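You operate a simulated robot arm through the tools that you are given. There is no shell and no other tool.

You run a simulated robot arm. Do the job below in one go: nothing can be reset, and whatever is moved stays where it is left.

Task
Push the orange plug into the 40 mm tube, then the white plug into the 50 mm tube.
Fine: each tube stands in the tube holder for it; the first goes upright on the bench, its plug still in. Set down upright: cardboard tube.

The check looks at the end state, three seconds after you hand in, the way a careful person would. Anything else that was tipped, shoved, dropped, spilled or broken makes it a failure.

Robot
A 7-joint arm with a two-finger gripper, fixed in place. Base frame: the origin is at the foot of the arm, x ahead of it, y to its left, z up; the work surface is at about z = 0.85. Readings come in m, degrees, newtons and seconds.
With the tool pointing down near the work surface it reaches from about 0.34 to 0.72 m from the base axis. Its first joint turns from -66.0 to 66.0 degrees. Payload 2.45 kg.
Tool frame: the origin (TCP) lies between the finger pads and is the grasp point; the fingertips stand 0.026 m ahead of it; z points along the fingers, y is the line along which they close. The gripper opens to 0.096 m. The gripper's body begins 0.069 m behind the TCP.
Orientation is told as [roll, pitch, yaw] about the base's x, y, z axes, in that order, counted from this pose: with the fingers straight down and closing along the base's y, the tool's x points along the base's -x, its y along +y and its z along -z.

Tools
- The arm moves only by the tool arm_command. Its argument "moves" is a list that holds one entry, the list of rows, each a list of 7 numbers: the shift along the tool's x, y, z in units of 40 mm (1.0 is 40 mm), then the turn, a rotation vector about the tool's x, y, z in units of 6 degrees (1.0 is 6 degrees), then the opening, from 0 (shut) to 1 (fully open). In form: [[[tx, ty, tz, ax, ay, az, claw], ...]]. A call has 1 to 20 rows; each row shifts and turns the commanded pose from where the row before left it, along the tool's axes as they then stand. A call with a number of a shift or a turn outside -1 to 1 is refused whole. Each row takes 0.2 s and may step no farther than 0.05 m and 8.6 degrees from the row before; otherwise, or with a gripper value out of range, the whole call is refused. A pose out of reach is approached as far as the arm can. The call stops where the force on the tool passes 40 N (or 10 N more than at its start, if that is more) or the arm is blocked; 0.2 s more then pass. Each finger halts on what it meets, pressing with about 44 N; the grip force reading is that of the motor and also rises with nothing between the fingers. The clock runs only during rows and for 0.2 s after the last one: add rows that do not move to give the fingers time. The reply holds the time, the measured pose of the TCP, the force on the tool along the base axes, the opening and the grip force, in the units named above and with some noise, with the torque about the TCP (base axes, N m) and any sound that the robot's microphone picked up, and new pictures: "show" is both (left out), scene, wrist or none.
- Cameras (640 x 400 px; columns grow to the right, rows downward): "scene" is fixed at [0.1644, -0.3945, 1.4205]; the picture's right is [0.78, -0.62, 0.00], its down [-0.38, -0.47, -0.80] and it looks along [0.50, 0.62, -0.60] (base axes); focal length 314 px, centre (320, 200). "wrist" rides on the gripper at [0.082, 0.003, -0.098] in the tool frame; the picture's right is [-0.04, 1.00, 0.00], its down [-0.73, -0.03, -0.68] and it looks along [-0.68, -0.03, 0.73] (tool axes); focal length 256 px, centre (320, 200). There is no depth. A picture from a camera that has moved, and an enlarged one, comes with that camera's place and axes in the base frame and with its lens.
- inspect(camera, box): a new picture of the part [left, top, right, bottom] of that camera's present view, enlarged. It takes no simulated time.
- close_job(): hands the job in; it is judged then, once.

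Places have to be worked out from the pictures, the camera data and where the tool is seen. Open the gripper and draw the arm clear of the work before you hand the job in, unless the task says otherwise.

The tools are called after ">>>" as a command line: name --argument value ..., lists and objects as JSON in quotes. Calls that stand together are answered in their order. arm_command: Moves the arm, as the interface text tells. Its arguments: {"type":"object","properties":{"moves":{"type":"array"},"show":{"type":"string","enum":["both","scene","wrist","none"]}},"required":["moves"]} The other tools are called the same way: inspect (camera, box) takes an enlarged picture of a part of a camera's view; close_job () hands the job in.

At the start:

```text
time_s: 0.0
tcp_pos: [0.3648, -0.0423, 1.2347]
tcp_rot: [0.0, -0.1, 0.0]
force: [0.8, -0.8, -0.3]
torque: [0.0, 0.02, -0.01]
finger_gap: 0.0957
finger_force: 0.0
```

scene: 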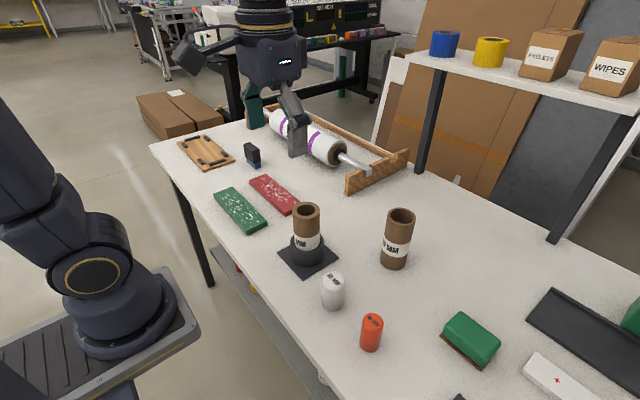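
wrist: 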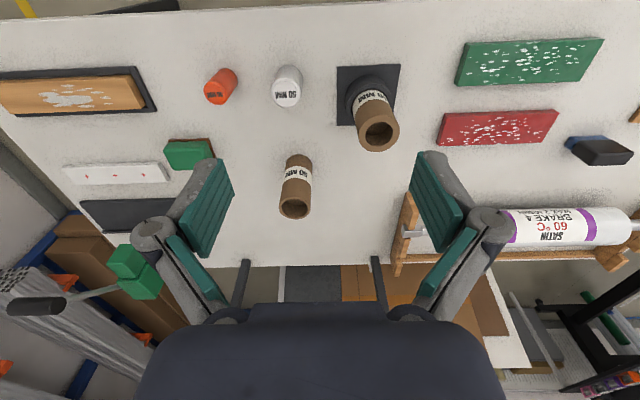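

I start by enlarging the views of the tubes, holder and plugs to read their labels and work out positions.

>>> inspect --camera "scene" --box '[260, 180, 440, 360]'

>>> inspect --camera "wrist" --box '[190, 50, 420, 230]'

```text
2.22 times, centred on (350, 270) of scene
camera zoom: at [0.1644, -0.3945, 1.4205], right [0.78, -0.62, 0.0], down [-0.38, -0.47, -0.8], along [0.5, 0.62, -0.6], focal length 697 px, centre (253, 44)
```

zoom: 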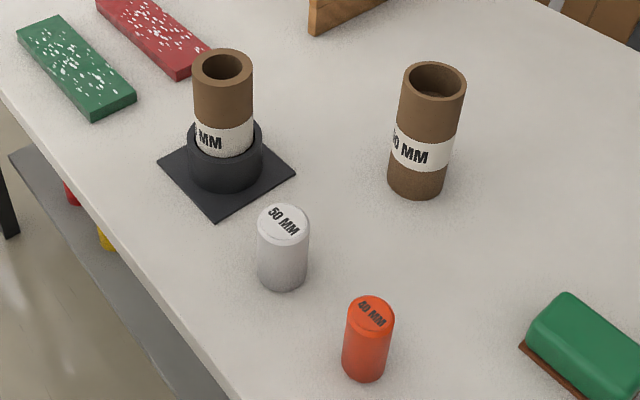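

```text
2.22 times, centred on (305, 140) of wrist
camera zoom: at [0.2841, -0.0387, 1.3317], right [0.04, 1.0, 0.0], down [0.73, -0.03, 0.68], along [0.68, -0.03, -0.73], focal length 569 px, centre (353, 333)
```

zoom: 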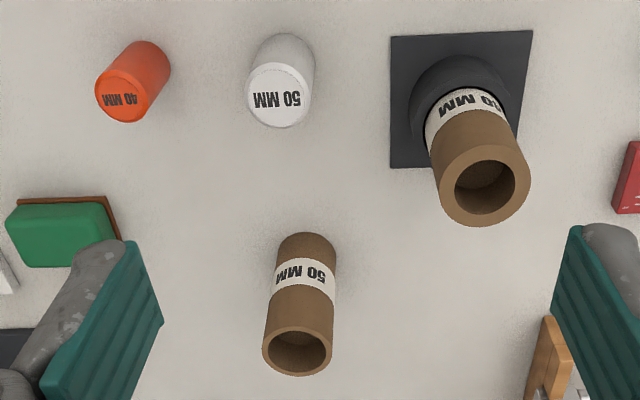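

Next I read the label on the tube in the holder and look at the geometry of each object more closely.

>>> inspect --camera "scene" --box '[270, 190, 350, 280]'

>>> inspect --camera "wrist" --box '[330, 60, 410, 160]'

>>> inspect --camera "scene" --box '[360, 195, 440, 280]'

>>> inspect --camera "scene" --box '[310, 260, 400, 360]'

```text
4.44 times, centred on (310, 235) of scene
camera zoom: at [0.1644, -0.3945, 1.4205], right [0.78, -0.62, 0.0], down [-0.38, -0.47, -0.8], along [0.5, 0.62, -0.6], focal length 1394 px, centre (364, 44)
```

zoom: 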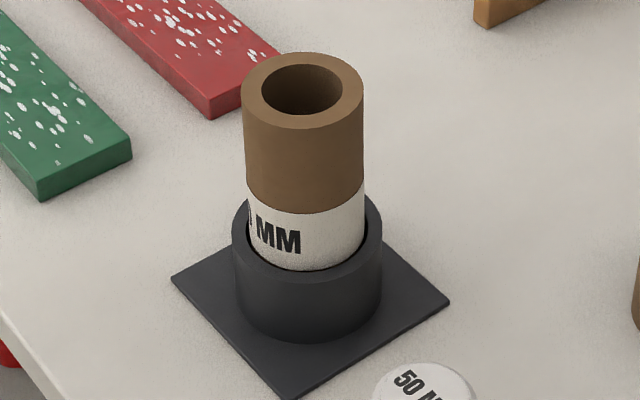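

```text
4.00 times, centred on (370, 110) of wrist
camera zoom: at [0.2841, -0.0387, 1.3317], right [0.04, 1.0, 0.0], down [0.73, -0.03, 0.68], along [0.68, -0.03, -0.73], focal length 1024 px, centre (120, 560)
```

zoom: 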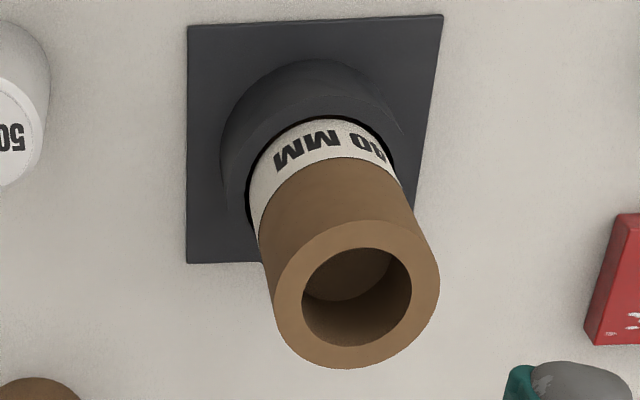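

```text
4.71 times, centred on (400, 238) of scene
camera zoom: at [0.1644, -0.3945, 1.4205], right [0.78, -0.62, 0.0], down [-0.38, -0.47, -0.8], along [0.5, 0.62, -0.6], focal length 1476 px, centre (-56, 24)
```

zoom: 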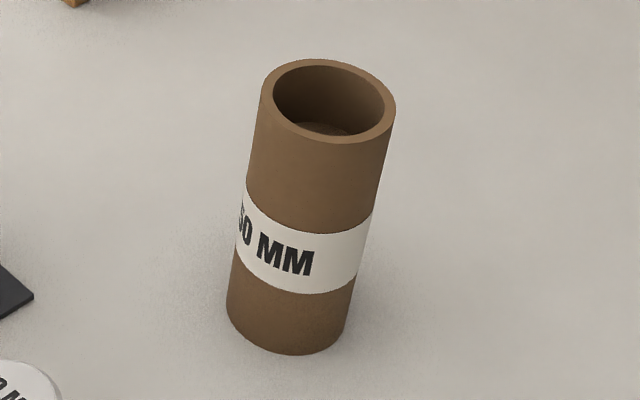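

```text
4.00 times, centred on (355, 310) of scene
camera zoom: at [0.1644, -0.3945, 1.4205], right [0.78, -0.62, 0.0], down [-0.38, -0.47, -0.8], along [0.5, 0.62, -0.6], focal length 1255 px, centre (180, -240)
```

zoom: 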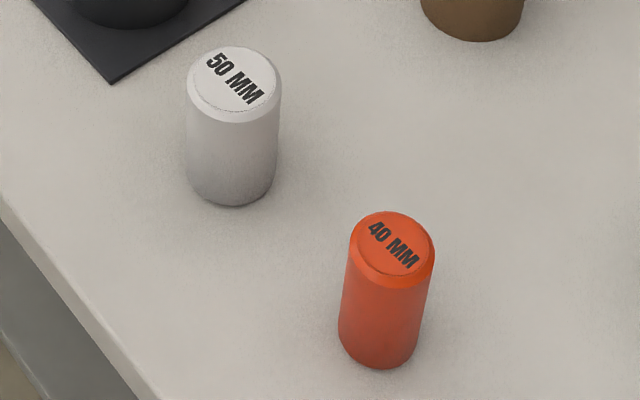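

Layout estimate: the holder with the 40 mm tube is at about (0.472, 0.038), the free 50 mm tube at (0.616, -0.107), the orange plug at (0.425, -0.217) and the white plug at (0.430, -0.105). I move above the orange plug, staying high, to refine its position with the wrist camera.

>>> arm_command --moves '[[[-0.25, -0.7275, 0.77, 0, 0, 0, 1], [-0.25, -0.7275, 0.77, 0, 0, 0, 1], [-0.25, -0.7275, 0.77, 0, 0, 0, 1], [-0.25, -0.7275, 0.77, 0, 0, 0, 1], [-0.25, -0.7275, 0.77, 0, 0, 0, 1], [-0.25, -0.7275, 0.77, 0, 0, 0, 1], [0, 0, 0, 0, 0, 0, 1], [0, 0, 0, 0, 0, 0, 1]]]'

```text
time_s: 1.8
tcp_pos: [0.4272, -0.2169, 1.0501]
tcp_rot: [0.1, 0.0, 0.0]
force: [-0.4, 0.7, 0.4]
torque: [0.0, -0.02, 0.04]
finger_gap: 0.0959
finger_force: 0.1
camera wrist: at [0.3458, -0.2135, 1.1472], right [0.04, 1.0, 0.0], down [0.73, -0.03, 0.68], along [0.68, -0.03, -0.73], focal length 256 px, centre (320, 200)
```

scene: 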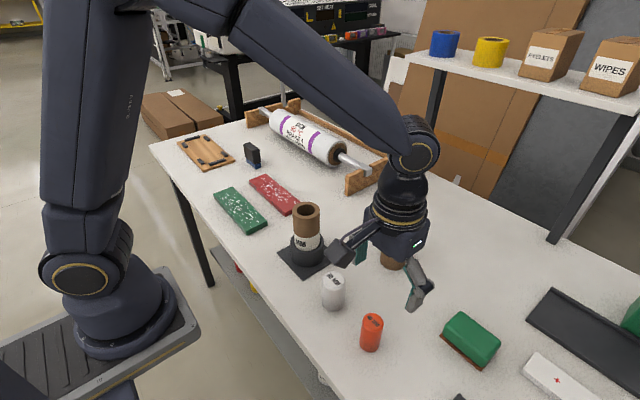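
wrist: 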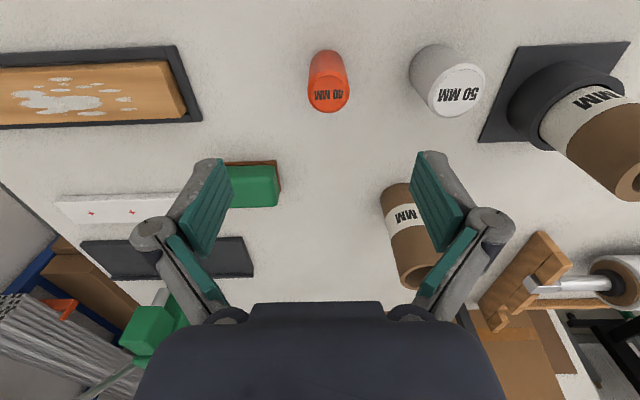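

The plug shows clearly in the wrist view. I enlarge the orange plug to fix its place and height.

>>> inspect --camera "wrist" --box '[290, 40, 370, 120]'

>>> inspect --camera "wrist" --box '[390, 30, 510, 130]'

```text
5.00 times, centred on (330, 80) of wrist
camera zoom: at [0.3458, -0.2135, 1.1472], right [0.04, 1.0, 0.0], down [0.73, -0.03, 0.68], along [0.68, -0.03, -0.73], focal length 1280 px, centre (270, 800)
```

zoom: 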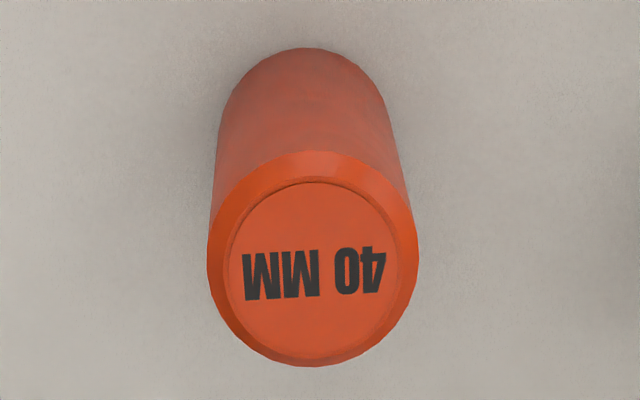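

```text
4.00 times, centred on (450, 80) of wrist
camera zoom: at [0.3458, -0.2135, 1.1472], right [0.04, 1.0, 0.0], down [0.73, -0.03, 0.68], along [0.68, -0.03, -0.73], focal length 1024 px, centre (-200, 680)
```

zoom: 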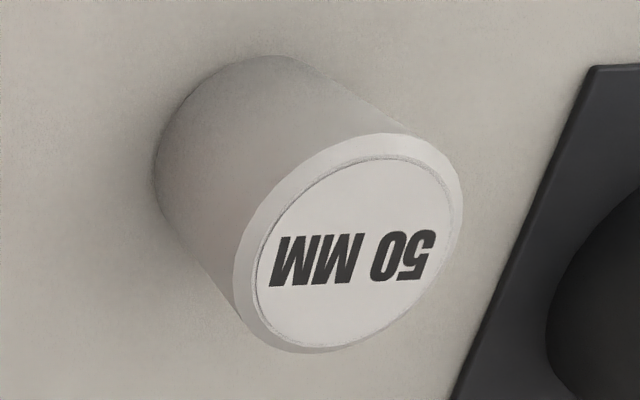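

The wrist view puts the orange plug at about (0.430, -0.210), with its top at z of about 0.922. I shift over it and lower until the fingertips are just above the plug, then check centring.

>>> arm_command --moves '[[[-0.0625, 0.1675, 0, 0, 0, 0, 1], [0, 0, 0.56, 0, 0, 0, 1], [0, 0, 0.56, 0, 0, 0, 1], [0, 0, 0.56, 0, 0, 0, 1], [0, 0, 0.56, 0, 0, 0, 1], [0, 0, 0, 0, 0, 0, 1], [0, 0, 0, 0, 0, 0, 1]]]'

```text
time_s: 3.4
tcp_pos: [0.4283, -0.2095, 0.9598]
tcp_rot: [0.1, 0.1, 0.0]
force: [0.2, -0.2, -0.2]
torque: [0.02, 0.0, 0.02]
finger_gap: 0.0958
finger_force: 0.2
camera wrist: at [0.3473, -0.2068, 1.0568], right [0.04, 1.0, 0.0], down [0.73, -0.03, 0.68], along [0.68, -0.03, -0.73], focal length 256 px, centre (320, 200)
```

scene: 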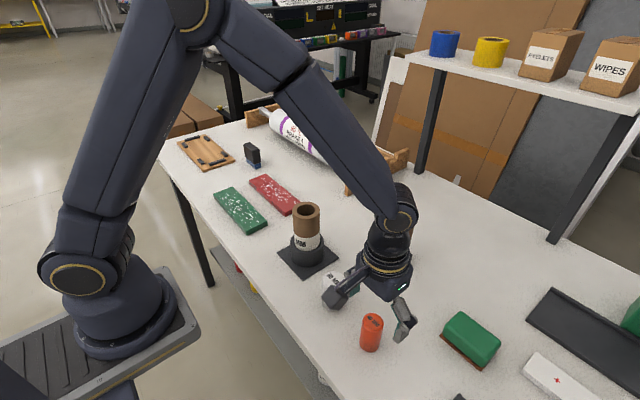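
wrist: 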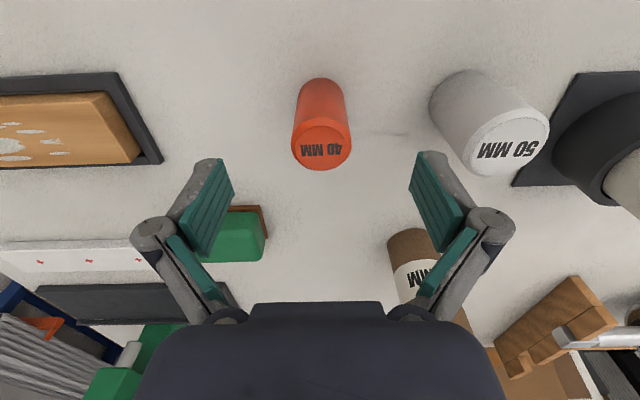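

>>> inspect --camera "wrist" --box '[190, 60, 450, 260]'

```text
2.00 times, centred on (320, 160) of wrist
camera zoom: at [0.3473, -0.2068, 1.0568], right [0.04, 1.0, 0.0], down [0.73, -0.03, 0.68], along [0.68, -0.03, -0.73], focal length 512 px, centre (320, 280)
```

zoom: 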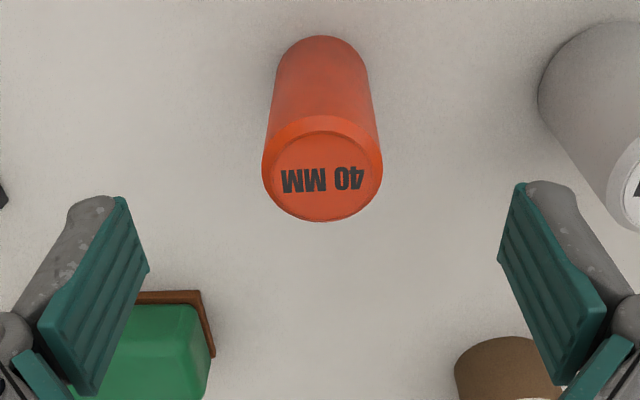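

The TCP is centred over the plug in x and y. I lower to a TCP height of about 0.914 to grip the plug's upper part, then close.

>>> arm_command --moves '[[[0, 0, 0.37, 0, 0, 0, 1], [0, 0, 0.37, 0, 0, 0, 1], [0, 0, 0.37, 0, 0, 0, 1], [0, 0, 0, 0, 0, 0, 1], [0, 0, 0, 0, 0, 0, 0.3], [0, 0, 0, 0, 0, 0, 0.3], [0, 0, 0, 0, 0, 0, 0], [0, 0, 0, 0, 0, 0, 0], [0, 0, 0, 0, 0, 0, 0], [0, 0, 0, 0, 0, 0, 0], [0, 0, 0, 0, 0, 0, 0]]]'

```text
time_s: 5.8
tcp_pos: [0.4278, -0.21, 0.916]
tcp_rot: [0.0, 0.0, -0.1]
force: [-0.2, 0.7, 1.9]
torque: [-0.01, 0.05, -0.02]
finger_gap: 0.0356
finger_force: 43.7
camera wrist: at [0.347, -0.2068, 1.0131], right [0.04, 1.0, 0.0], down [0.73, -0.03, 0.68], along [0.68, -0.03, -0.73], focal length 256 px, centre (320, 200)
```

scene: 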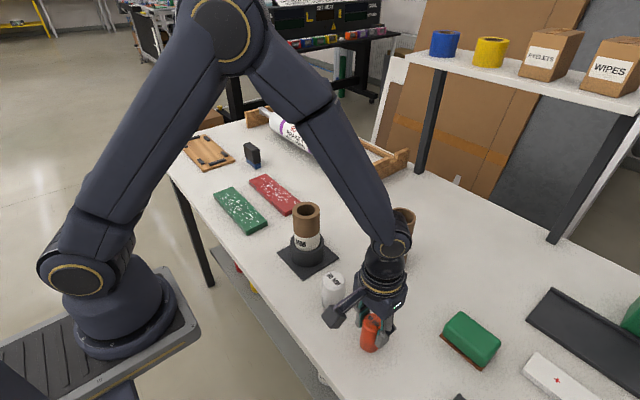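
wrist: 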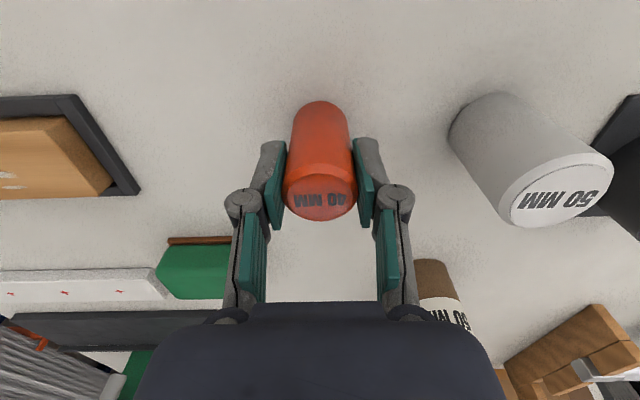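

The gap of 0.0356 m with a 44 N grip shows the plug is held. I enlarge the view to check how deep the fingers sit on it.

>>> inspect --camera "wrist" --box '[230, 80, 410, 240]'

>>> inspect --camera "scene" --box '[310, 260, 430, 370]'

```text
2.50 times, centred on (320, 160) of wrist
camera zoom: at [0.347, -0.2068, 1.0131], right [0.04, 1.0, 0.0], down [0.73, -0.03, 0.68], along [0.68, -0.03, -0.73], focal length 640 px, centre (320, 300)
```

zoom: 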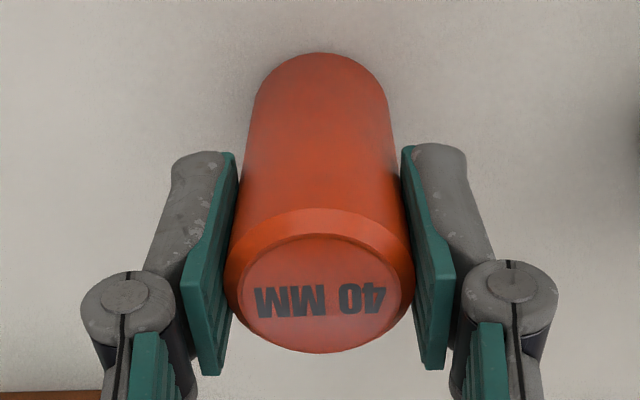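

```text
3.64 times, centred on (370, 315) of scene
camera zoom: at [0.1644, -0.3945, 1.4205], right [0.78, -0.62, 0.0], down [-0.38, -0.47, -0.8], along [0.5, 0.62, -0.6], focal length 1141 px, centre (138, -218)
```

zoom: 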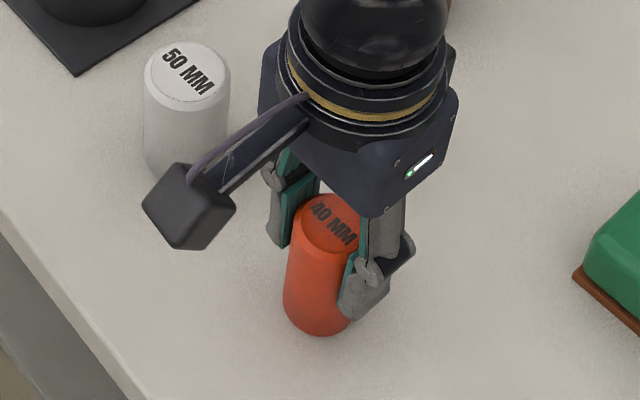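

The fingertips sit about 42 mm above the plug's base, so there's room for insertion. I lift straight up and carry the plug to a viewing spot near the holder.

>>> arm_command --moves '[[[0, 0, -0.25, 0, 0, 0, 0], [0, 0, -0.6, 0, 0, 0, 0], [0, 0, -0.95, 0, 0, 0, 0], [0, 0, -0.95, 0, 0, 0, 0], [0, 0, -0.95, 0, 0, 0, 0], [0, 0, -0.95, 0, 0, 0, 0], [-0.05, 0.9, 0, 0, 0, 0, 0], [-0.05, 0.9, 0, 0, 0, 0, 0], [-0.05, 0.9, 0, 0, 0, 0, 0], [-0.05, 0.9, 0, 0, 0, 0, 0], [-0.05, 0.9, 0, 0, 0, 0, 0], [0, 0, 0, 0, 0, 0, 0], [0, 0, 0, 0, 0, 0, 0]]]'

```text
time_s: 8.6
tcp_pos: [0.4384, -0.0297, 1.1013]
tcp_rot: [0.0, 0.0, 0.1]
force: [0.0, -0.1, 0.0]
torque: [-0.01, -0.03, 0.02]
finger_gap: 0.0
finger_force: 28.3
camera wrist: at [0.357, -0.0271, 1.199], right [0.04, 1.0, 0.0], down [0.73, -0.03, 0.68], along [0.68, -0.03, -0.73], focal length 256 px, centre (320, 200)
```

scene: 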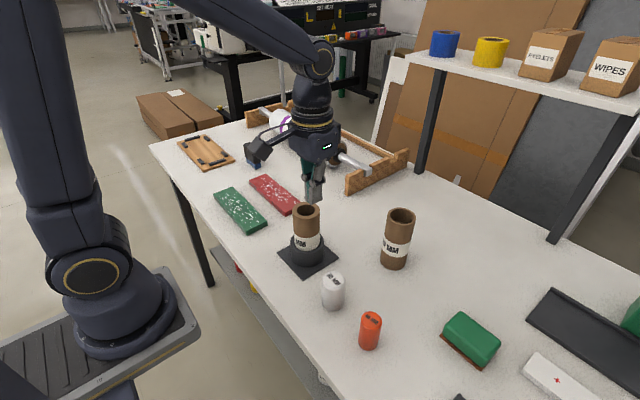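
wrist: 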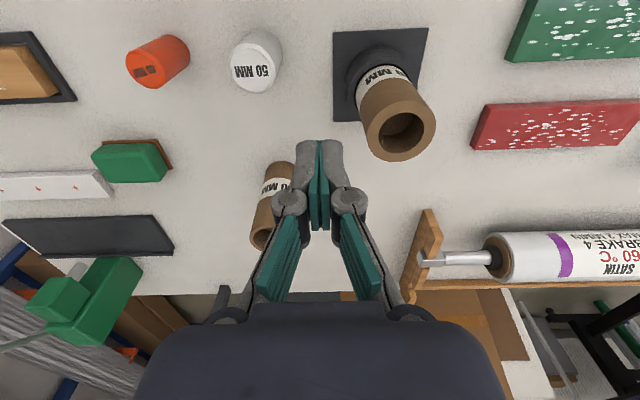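

The gap reads 0, so the plug slipped out and seems to be still standing at its old place. I inspect it before retrying.

>>> inspect --camera "scene" --box '[320, 290, 420, 370]'

>>> inspect --camera "wrist" --box '[110, 20, 210, 100]'

>>> inspect --camera "wrist" --box '[325, 20, 445, 170]'

```text
5.00 times, centred on (370, 330) of scene
camera zoom: at [0.1644, -0.3945, 1.4205], right [0.78, -0.62, 0.0], down [-0.38, -0.47, -0.8], along [0.5, 0.62, -0.6], focal length 1568 px, centre (70, -450)
```

zoom: 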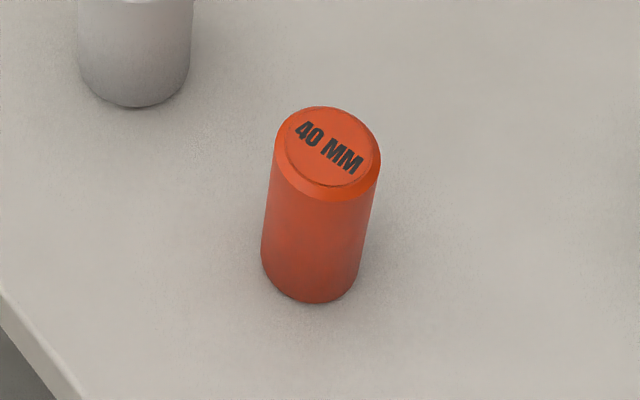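

```text
5.00 times, centred on (160, 60) of wrist
camera zoom: at [0.357, -0.0271, 1.199], right [0.04, 1.0, 0.0], down [0.73, -0.03, 0.68], along [0.68, -0.03, -0.73], focal length 1280 px, centre (1120, 900)
```

zoom: 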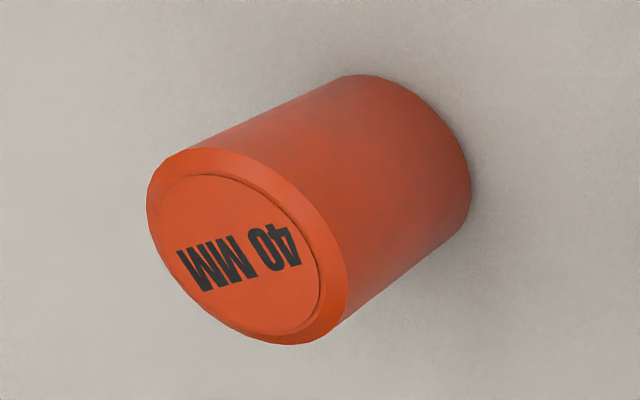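

```text
2.67 times, centred on (385, 95) of wrist
camera zoom: at [0.357, -0.0271, 1.199], right [0.04, 1.0, 0.0], down [0.73, -0.03, 0.68], along [0.68, -0.03, -0.73], focal length 683 px, centre (147, 480)
```

zoom: 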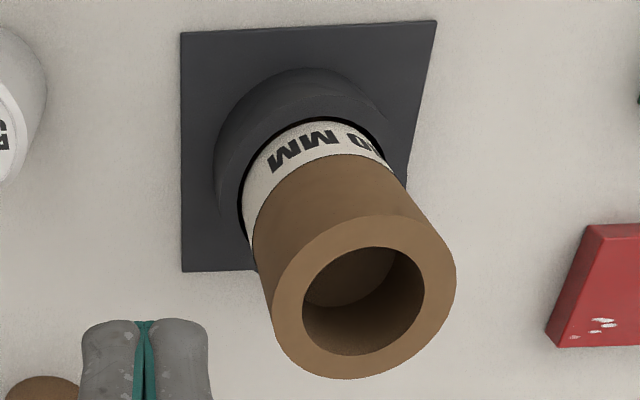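

The plug is still upright at about (0.430, -0.209). I go back with the gripper open, grip it a bit lower this time, and will then test the lift in tiny steps.

>>> arm_command --moves '[[[0.0475, -0.897, 0, 0, 0, 0, 1], [0.0475, -0.897, 0, 0, 0, 0, 1], [0.0475, -0.897, 0, 0, 0, 0, 1], [0.0475, -0.897, 0, 0, 0, 0, 1], [0.0475, -0.897, 0, 0, 0, 0, 1], [0, 0, 0, 0, 0, 0, 1], [0, 0, 0.9125, 0, 0, 0, 1], [0, 0, 0.9125, 0, 0, 0, 1], [0, 0, 0.9125, 0, 0, 0, 1], [0, 0, 0.9125, 0, 0, 0, 1], [0, 0, 0, 0, 0, 0, 1], [0, 0, 0, 0, 0, 0, 1]]]'

>>> inspect --camera "wrist" --box '[190, 60, 450, 260]'

```text
time_s: 11.2
tcp_pos: [0.4282, -0.2087, 0.9547]
tcp_rot: [0.1, 0.1, 0.0]
force: [0.6, -0.9, 0.2]
torque: [-0.01, -0.01, 0.01]
finger_gap: 0.0962
finger_force: 0.0
camera wrist: at [0.348, -0.2057, 1.0524], right [0.04, 1.0, 0.0], down [0.73, -0.03, 0.68], along [0.68, -0.03, -0.73], focal length 256 px, centre (320, 200)
```

scene: 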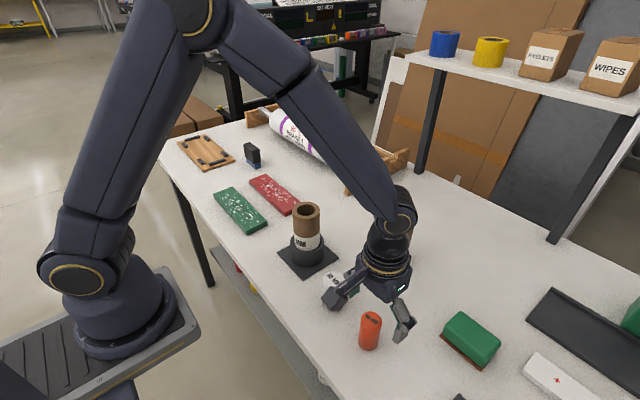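
wrist: 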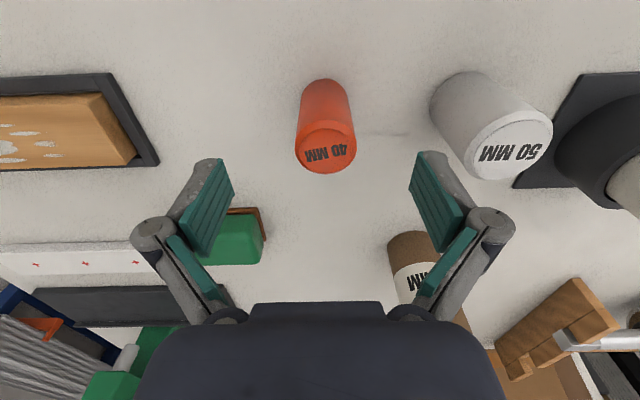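

```text
2.00 times, centred on (320, 160) of wrist
camera zoom: at [0.348, -0.2057, 1.0524], right [0.04, 1.0, 0.0], down [0.73, -0.03, 0.68], along [0.68, -0.03, -0.73], focal length 512 px, centre (320, 280)
```

zoom: 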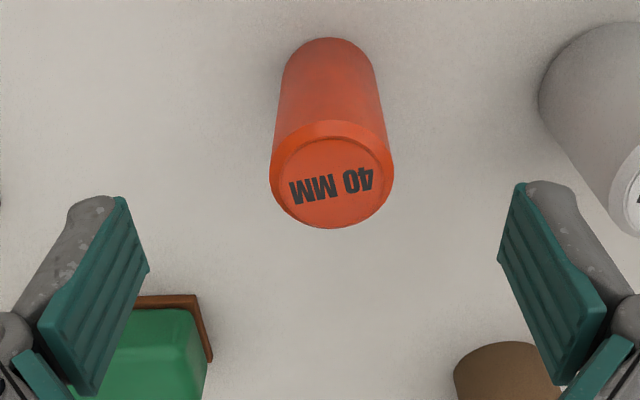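

The plug turned slightly and now sits at about (0.429, -0.206). I align in y, lower to TCP 0.895 for a fuller grip and close with more dwell time.

>>> arm_command --moves '[[[0, 0.075, 0, 0, 0, 0, 1], [0, 0, 0.49, 0, 0, 0, 1], [0, 0, 0.49, 0, 0, 0, 1], [0, 0, 0.49, 0, 0, 0, 1], [0, 0, 0, 0, 0, 0, 1], [0, 0, 0, 0, 0, 0, 0], [0, 0, 0, 0, 0, 0, 0], [0, 0, 0, 0, 0, 0, 0], [0, 0, 0, 0, 0, 0, 0], [0, 0, 0, 0, 0, 0, 0], [0, 0, 0, 0, 0, 0, 0], [0, 0, 0, 0, 0, 0, 0], [0, 0, 0, 0, 0, 0, 0]]]' --show "wrist"

>>> arm_command --moves '[[[0, 0, -0.05, 0, 0, 0, 0], [0, 0, -0.05, 0, 0, 0, 0], [0, 0, 0, 0, 0, 0, 0]]]' --show "wrist"

```text
time_s: 14.0
tcp_pos: [0.4278, -0.2083, 0.8962]
tcp_rot: [0.0, 0.0, 0.1]
force: [-0.9, 0.1, 0.7]
torque: [0.03, 0.04, -0.01]
finger_gap: 0.0352
finger_force: 44.3
camera wrist: at [0.3469, -0.204, 0.9936], right [0.04, 1.0, 0.0], down [0.73, -0.03, 0.68], along [0.68, -0.03, -0.73], focal length 256 px, centre (320, 200)
```

wrist: 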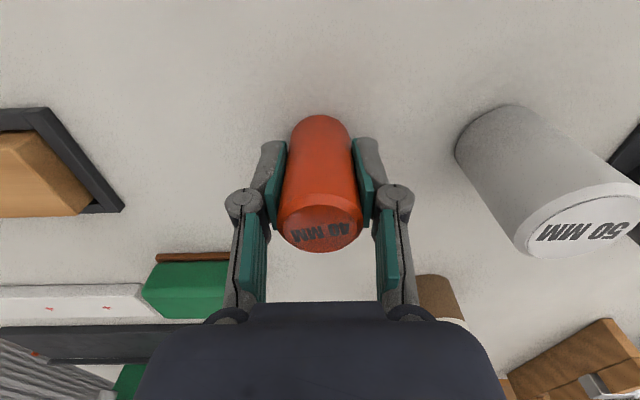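

```text
time_s: 14.8
tcp_pos: [0.4284, -0.2079, 0.8996]
tcp_rot: [0.1, 0.0, 0.0]
force: [-0.7, -0.2, 0.1]
torque: [-0.01, -0.02, 0.01]
finger_gap: 0.0349
finger_force: 43.9
camera wrist: at [0.3467, -0.2036, 0.9976], right [0.04, 1.0, 0.0], down [0.73, -0.03, 0.68], along [0.68, -0.03, -0.73], focal length 256 px, centre (320, 200)
```

wrist: 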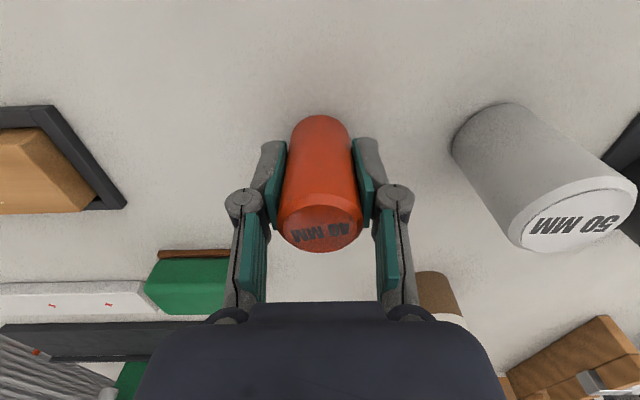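

The plug moved up with the fingers by 4 mm. I keep lifting gently and check that it stays in the grip.

>>> arm_command --moves '[[[0, 0, -0.1, 0, 0, 0, 0], [0, 0, -0.2, 0, 0, 0, 0], [0, 0, -0.3, 0, 0, 0, 0], [0, 0, -0.3, 0, 0, 0, 0], [0, 0, -0.3, 0, 0, 0, 0], [0, 0, -0.2, 0, 0, 0, 0], [0, 0, 0, 0, 0, 0, 0]]]'

```text
time_s: 16.4
tcp_pos: [0.4262, -0.2067, 0.9561]
tcp_rot: [0.0, 0.1, 0.0]
force: [-0.4, 0.5, -1.1]
torque: [-0.03, 0.03, -0.01]
finger_gap: 0.0353
finger_force: 44.2
camera wrist: at [0.3471, -0.203, 1.0539], right [0.04, 1.0, 0.0], down [0.73, -0.03, 0.68], along [0.68, -0.03, -0.73], focal length 256 px, centre (320, 200)
```

scene: 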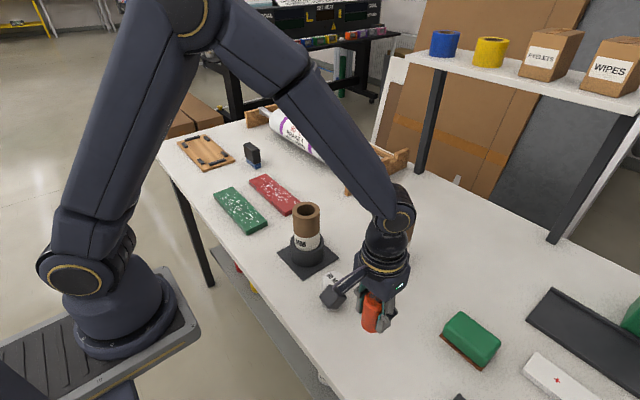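
wrist: 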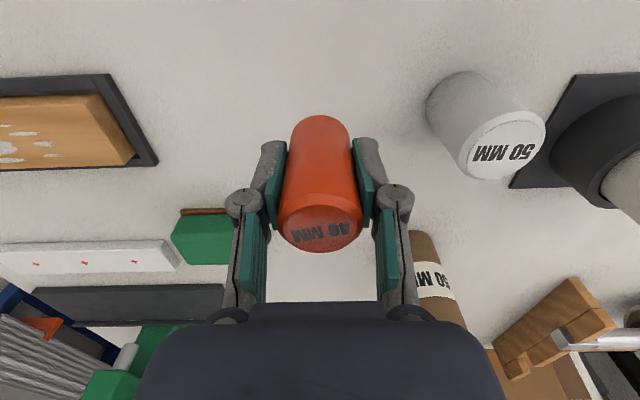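

The grip is firm now. I raise the plug well above the tube rim and carry it smoothly over the holder tube at about (0.470, 0.040).

>>> arm_command --moves '[[[0, 0, -0.4, 0, 0, 0, 0], [0, 0, -0.6, 0, 0, 0, 0], [0, 0, -0.7, 0, 0, 0, 0], [0, 0, -0.7, 0, 0, 0, 0], [0, 0, -0.6, 0, 0, 0, 0], [-0.1, 0.3, 0, 0, 0, 0, 0], [-0.1, 0.6, 0, 0, 0, 0, 0], [-0.1, 0.7, 0, 0, 0, 0, 0], [-0.1, 0.7, 0, 0, 0, 0, 0], [-0.1, 0.7, 0, 0, 0, 0, 0], [-0.1, 0.7, 0, 0, 0, 0, 0], [-0.1, 0.7, 0, 0, 0, 0, 0], [-0.1, 0.7, 0, 0, 0, 0, 0], [-0.1, 0.6, 0, 0, 0, 0, 0], [-0.1325, 0.44, 0, 0, 0, 0, 0], [0, 0, 0, 0, 0, 0, 0], [0, 0, 0, 0, 0, 0, 0]]]'

>>> inspect --camera "wrist" --box '[240, 40, 400, 260]'

>>> inspect --camera "scene" --box '[260, 130, 370, 280]'

```text
time_s: 20.0
tcp_pos: [0.469, 0.0392, 1.0775]
tcp_rot: [0.1, 0.0, 0.1]
force: [0.6, -0.9, -0.6]
torque: [-0.01, 0.03, -0.01]
finger_gap: 0.0351
finger_force: 44.0
camera wrist: at [0.3883, 0.0429, 1.1745], right [0.04, 1.0, 0.0], down [0.73, -0.03, 0.68], along [0.68, -0.03, -0.73], focal length 256 px, centre (320, 200)
```

scene: 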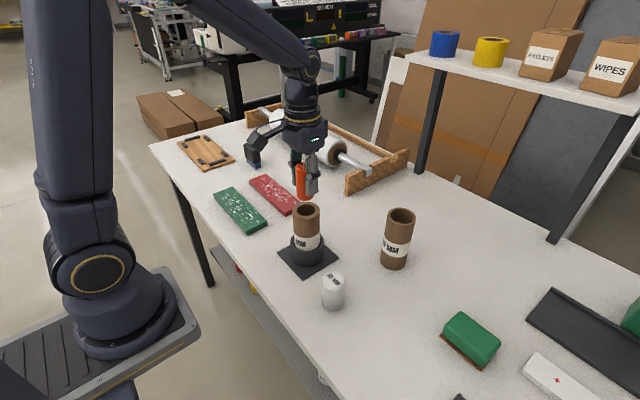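
wrist: 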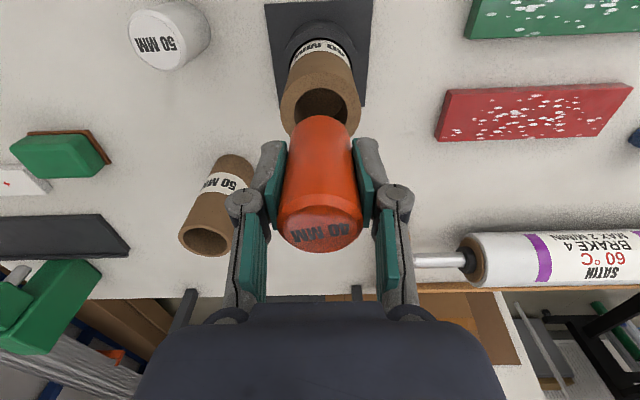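

```text
1.82 times, centred on (320, 150) of wrist
camera zoom: at [0.3883, 0.0429, 1.1745], right [0.04, 1.0, 0.0], down [0.73, -0.03, 0.68], along [0.68, -0.03, -0.73], focal length 465 px, centre (320, 291)
```

zoom: 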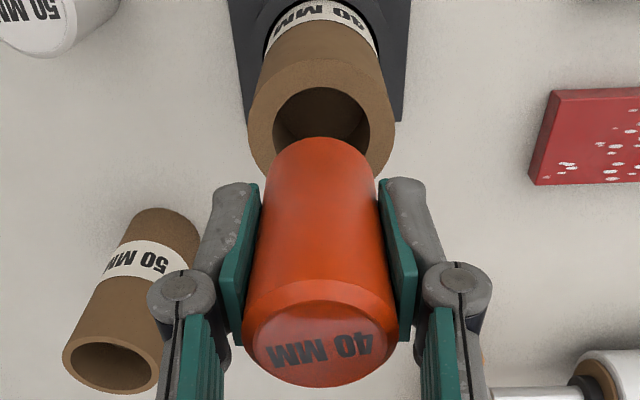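

```text
2.67 times, centred on (315, 205) of scene
camera zoom: at [0.1644, -0.3945, 1.4205], right [0.78, -0.62, 0.0], down [-0.38, -0.47, -0.8], along [0.5, 0.62, -0.6], focal length 836 px, centre (333, 187)
```

zoom: 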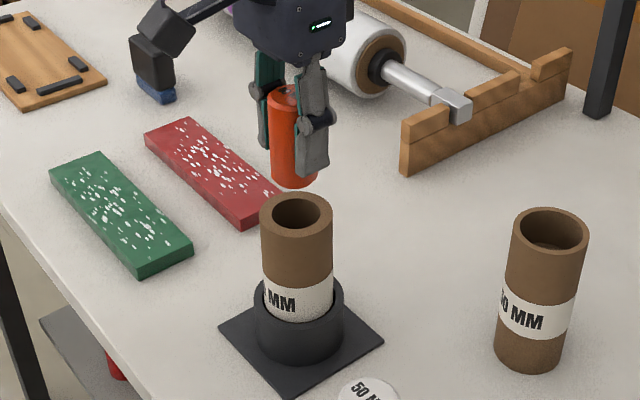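

The plug hangs over the tube, aligned in y, with x perhaps 2–3 mm short. I lower until the plug's base is a few millimetres above the rim and compare in both views.

>>> arm_command --moves '[[[-0.06, 0, 0.35, 0, 0, 0, 0], [0, 0, 0.35, 0, 0, 0, 0], [0, 0, 0, 0, 0, 0, 0], [0, 0, 0, 0, 0, 0, 0]]]' --show "none"

>>> inspect --camera "wrist" --box '[260, 60, 380, 180]'

>>> inspect --camera "scene" --box '[270, 150, 350, 240]'

```text
time_s: 21.0
tcp_pos: [0.4717, 0.0402, 1.0477]
tcp_rot: [0.1, 0.0, 0.0]
force: [-0.4, 0.7, -1.5]
torque: [-0.01, -0.01, 0.0]
finger_gap: 0.0353
finger_force: 44.0
```

```text
3.33 times, centred on (320, 120) of wrist
camera zoom: at [0.3908, 0.0427, 1.146], right [0.04, 1.0, 0.0], down [0.73, -0.03, 0.68], along [0.68, -0.03, -0.73], focal length 853 px, centre (320, 467)
```

zoom: 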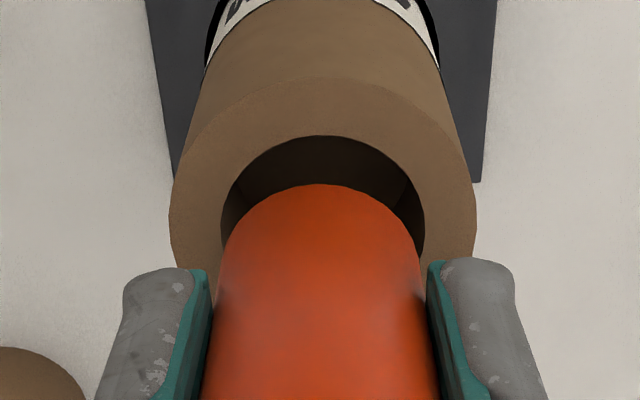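

```text
4.44 times, centred on (310, 195) of scene
camera zoom: at [0.1644, -0.3945, 1.4205], right [0.78, -0.62, 0.0], down [-0.38, -0.47, -0.8], along [0.5, 0.62, -0.6], focal length 1394 px, centre (364, 222)
```

zoom: 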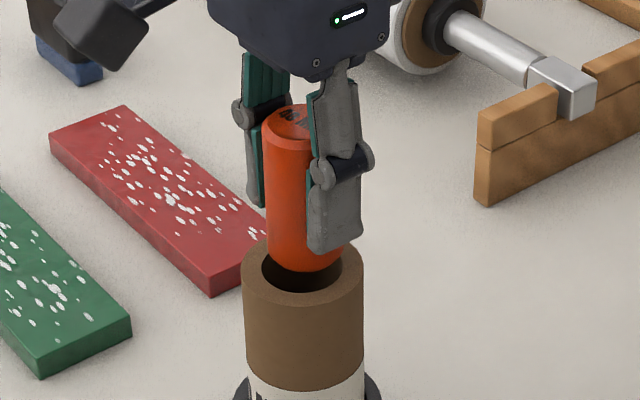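

Y looks aligned to within half a millimetre, but both views suggest the plug is about 2 mm too far in x. I zoom further to measure it.

>>> inspect --camera "scene" --box '[288, 190, 328, 226]'

>>> inspect --camera "wrist" --box '[280, 75, 360, 145]'

```text
11.11 times, centred on (308, 208) of scene
camera zoom: at [0.1644, -0.3945, 1.4205], right [0.78, -0.62, 0.0], down [-0.38, -0.47, -0.8], along [0.5, 0.62, -0.6], focal length 3485 px, centre (453, 111)
```

zoom: 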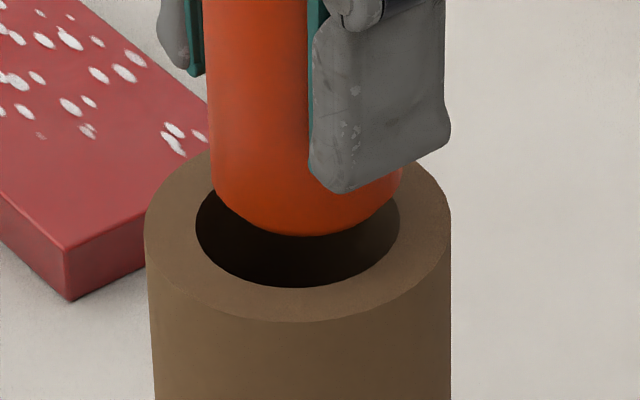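

```text
5.71 times, centred on (320, 110) of wrist
camera zoom: at [0.3908, 0.0427, 1.146], right [0.04, 1.0, 0.0], down [0.73, -0.03, 0.68], along [0.68, -0.03, -0.73], focal length 1463 px, centre (320, 714)
```

zoom: 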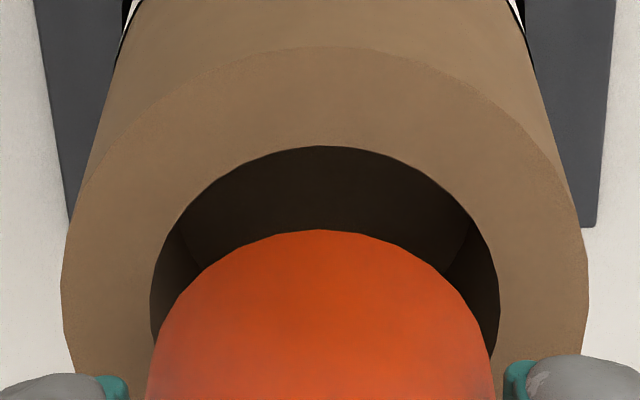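

The plug is about 2 mm off in +x and 0.4 mm in -y relative to the bore. I correct this and lower slowly, so the base enters about 8–10 mm, watching the force.

>>> arm_command --moves '[[[0.05, 0.01, 0, 0, 0, 0, 0], [0, 0, 0, 0, 0, 0, 0], [0, 0, 0.1, 0, 0, 0, 0], [0, 0, 0.1, 0, 0, 0, 0], [0, 0, 0.1, 0, 0, 0, 0], [0, 0, 0.1, 0, 0, 0, 0], [0, 0, 0.1, 0, 0, 0, 0], [0, 0, 0, 0, 0, 0, 0]]]' --show "none"

>>> inspect --camera "scene" --box '[283, 180, 333, 226]'

>>> inspect --camera "wrist" --box '[270, 75, 370, 165]'

```text
time_s: 22.8
tcp_pos: [0.469, 0.039, 1.0295]
tcp_rot: [0.0, 0.0, 0.0]
force: [-0.8, -0.3, -0.5]
torque: [-0.01, 0.02, 0.01]
finger_gap: 0.0352
finger_force: 43.9
```

```text
8.70 times, centred on (308, 203) of scene
camera zoom: at [0.1644, -0.3945, 1.4205], right [0.78, -0.62, 0.0], down [-0.38, -0.47, -0.8], along [0.5, 0.62, -0.6], focal length 2728 px, centre (424, 174)
```

zoom: 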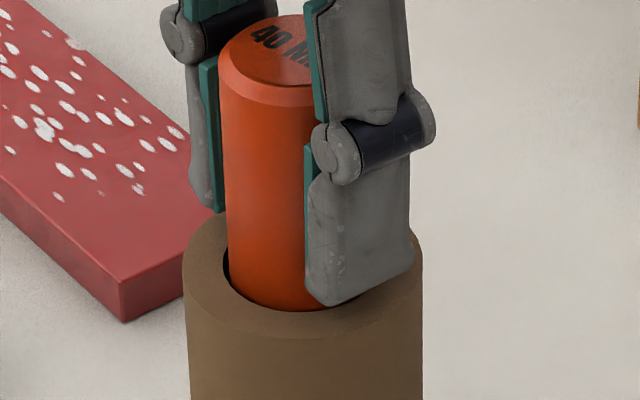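

```text
4.44 times, centred on (320, 120) of wrist
camera zoom: at [0.3886, 0.0431, 1.1262], right [0.04, 1.0, 0.0], down [0.73, -0.03, 0.68], along [0.68, -0.03, -0.73], focal length 1138 px, centre (320, 556)
```

zoom: 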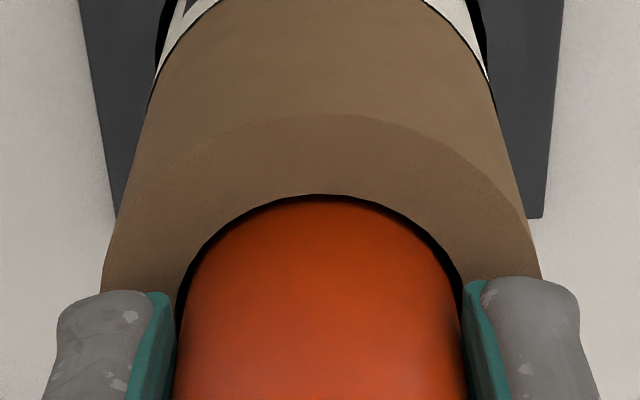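

The plug has entered the bore cleanly with almost no force. I lower another 8 mm slowly, keeping the fingertips just clear of the rim.

>>> arm_command --moves '[[[0, 0, 0.07, 0, 0, 0, 0], [0, 0, 0.07, 0, 0, 0, 0], [0, 0, 0.06, 0, 0, 0, 0], [0, 0, 0, 0, 0, 0, 0]]]' --show "none"

>>> inspect --camera "scene" --box '[283, 180, 333, 226]'

>>> inspect --camera "wrist" --box '[250, 75, 390, 265]'

```text
time_s: 23.8
tcp_pos: [0.4686, 0.0398, 1.0203]
tcp_rot: [0.0, -0.1, 0.0]
force: [0.2, -0.1, -0.6]
torque: [0.0, 0.01, 0.02]
finger_gap: 0.0353
finger_force: 44.0
```

```text
8.70 times, centred on (308, 203) of scene
camera zoom: at [0.1644, -0.3945, 1.4205], right [0.78, -0.62, 0.0], down [-0.38, -0.47, -0.8], along [0.5, 0.62, -0.6], focal length 2728 px, centre (424, 174)
```

zoom: 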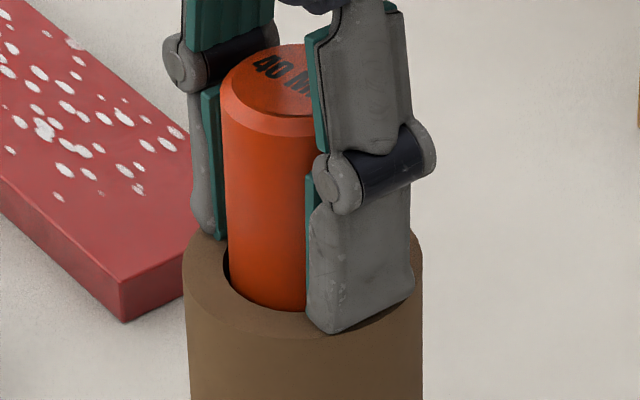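

```text
2.11 times, centred on (320, 170) of wrist
camera zoom: at [0.3886, 0.0429, 1.1178], right [0.04, 1.0, 0.0], down [0.73, -0.03, 0.68], along [0.68, -0.03, -0.73], focal length 539 px, centre (320, 263)
```

zoom: 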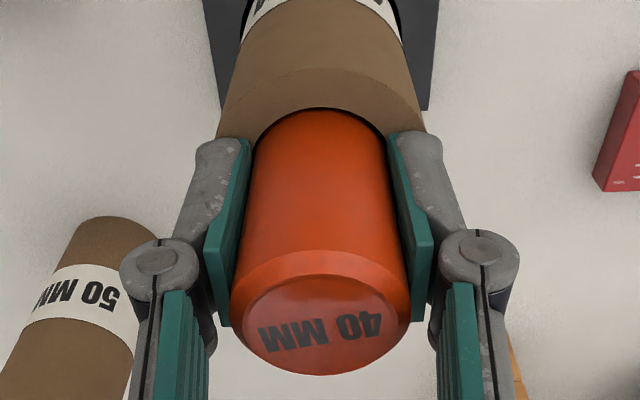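

The force is still near zero with about 18 mm inserted. I go 3 mm lower, then open the gripper slowly to let the plug settle into the bore.

>>> arm_command --moves '[[[0, 0, 0.04, 0, 0, 0, 0], [0, 0, 0.035, 0, 0, 0, 0], [0, 0, 0, 0, 0, 0, 0]]]' --show "none"

>>> inspect --camera "scene" --box '[283, 180, 333, 226]'

```text
time_s: 24.6
tcp_pos: [0.4697, 0.0401, 1.0188]
tcp_rot: [0.0, -0.3, -0.1]
force: [-5.3, -4.3, 40.9]
torque: [0.04, 0.4, 0.11]
finger_gap: 0.0351
finger_force: 44.0
```

```text
8.70 times, centred on (308, 203) of scene
camera zoom: at [0.1636, -0.3947, 1.4205], right [0.78, -0.62, 0.0], down [-0.38, -0.47, -0.8], along [0.5, 0.62, -0.6], focal length 2728 px, centre (424, 174)
```

zoom: 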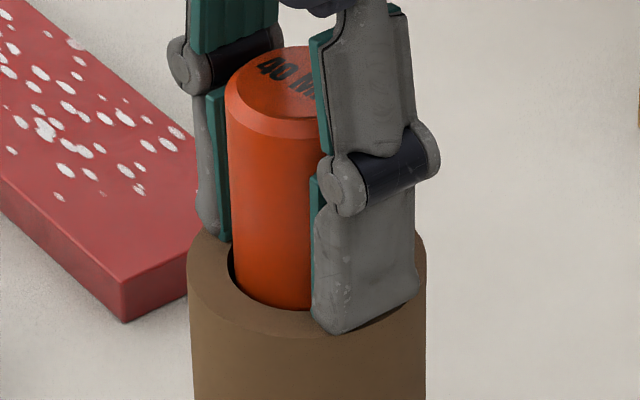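

A 41 N reaction shows that the fingertips met the rim (or the plug met resistance). I back off about 1.5 mm and open slowly to release the plug.

>>> arm_command --moves '[[[0, 0, -0.05, 0, 0, 0, 0], [0, 0, 0, 0, 0, 0, 0], [0, 0, 0, 0, 0, 0, 0.45], [0, 0, 0, 0, 0, 0, 0.5], [0, 0, 0, 0, 0, 0, 0.6], [0, 0, 0, 0, 0, 0, 0.6], [0, 0, 0, 0, 0, 0, 0.6]]]'

>>> inspect --camera "scene" --box '[283, 180, 333, 226]'

>>> inspect --camera "wrist" --box '[230, 75, 410, 265]'

```text
time_s: 26.2
tcp_pos: [0.4689, 0.0407, 1.0197]
tcp_rot: [-0.1, 0.0, 0.0]
force: [0.0, 0.1, 0.2]
torque: [-0.01, 0.02, 0.0]
finger_gap: 0.0576
finger_force: 0.1
camera wrist: at [0.3889, 0.0429, 1.117], right [0.04, 1.0, 0.0], down [0.73, -0.03, 0.68], along [0.68, -0.03, -0.73], focal length 256 px, centre (320, 200)
```

scene: 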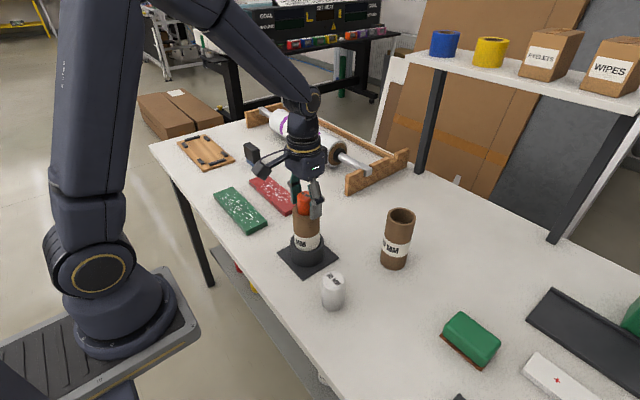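
wrist: 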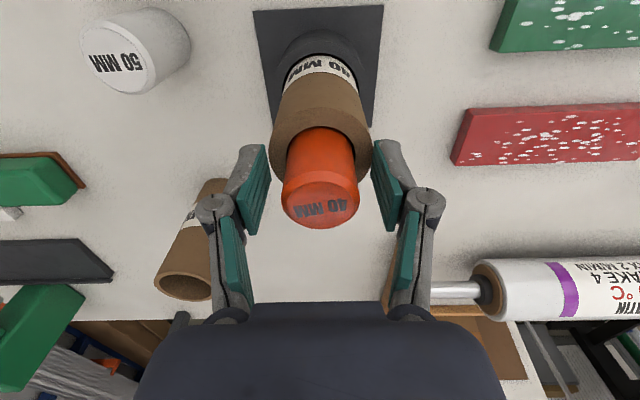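

```text
8.70 times, centred on (308, 203) of scene
camera zoom: at [0.1644, -0.3945, 1.4205], right [0.78, -0.62, 0.0], down [-0.38, -0.47, -0.8], along [0.5, 0.62, -0.6], focal length 2728 px, centre (424, 174)
```

zoom: 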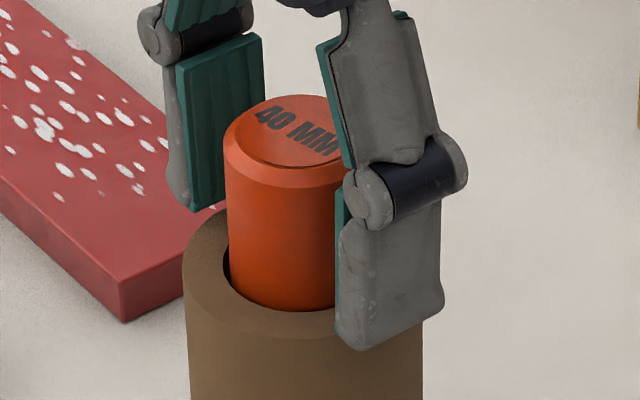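

```text
2.11 times, centred on (320, 170) of wrist
camera zoom: at [0.3889, 0.0429, 1.117], right [0.04, 1.0, 0.0], down [0.73, -0.03, 0.68], along [0.68, -0.03, -0.73], focal length 539 px, centre (320, 263)
```

zoom: 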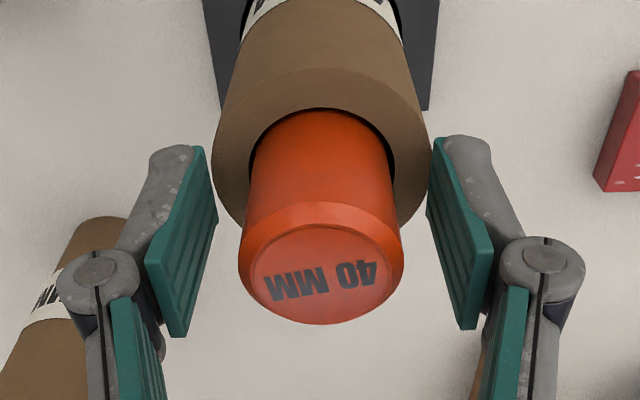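

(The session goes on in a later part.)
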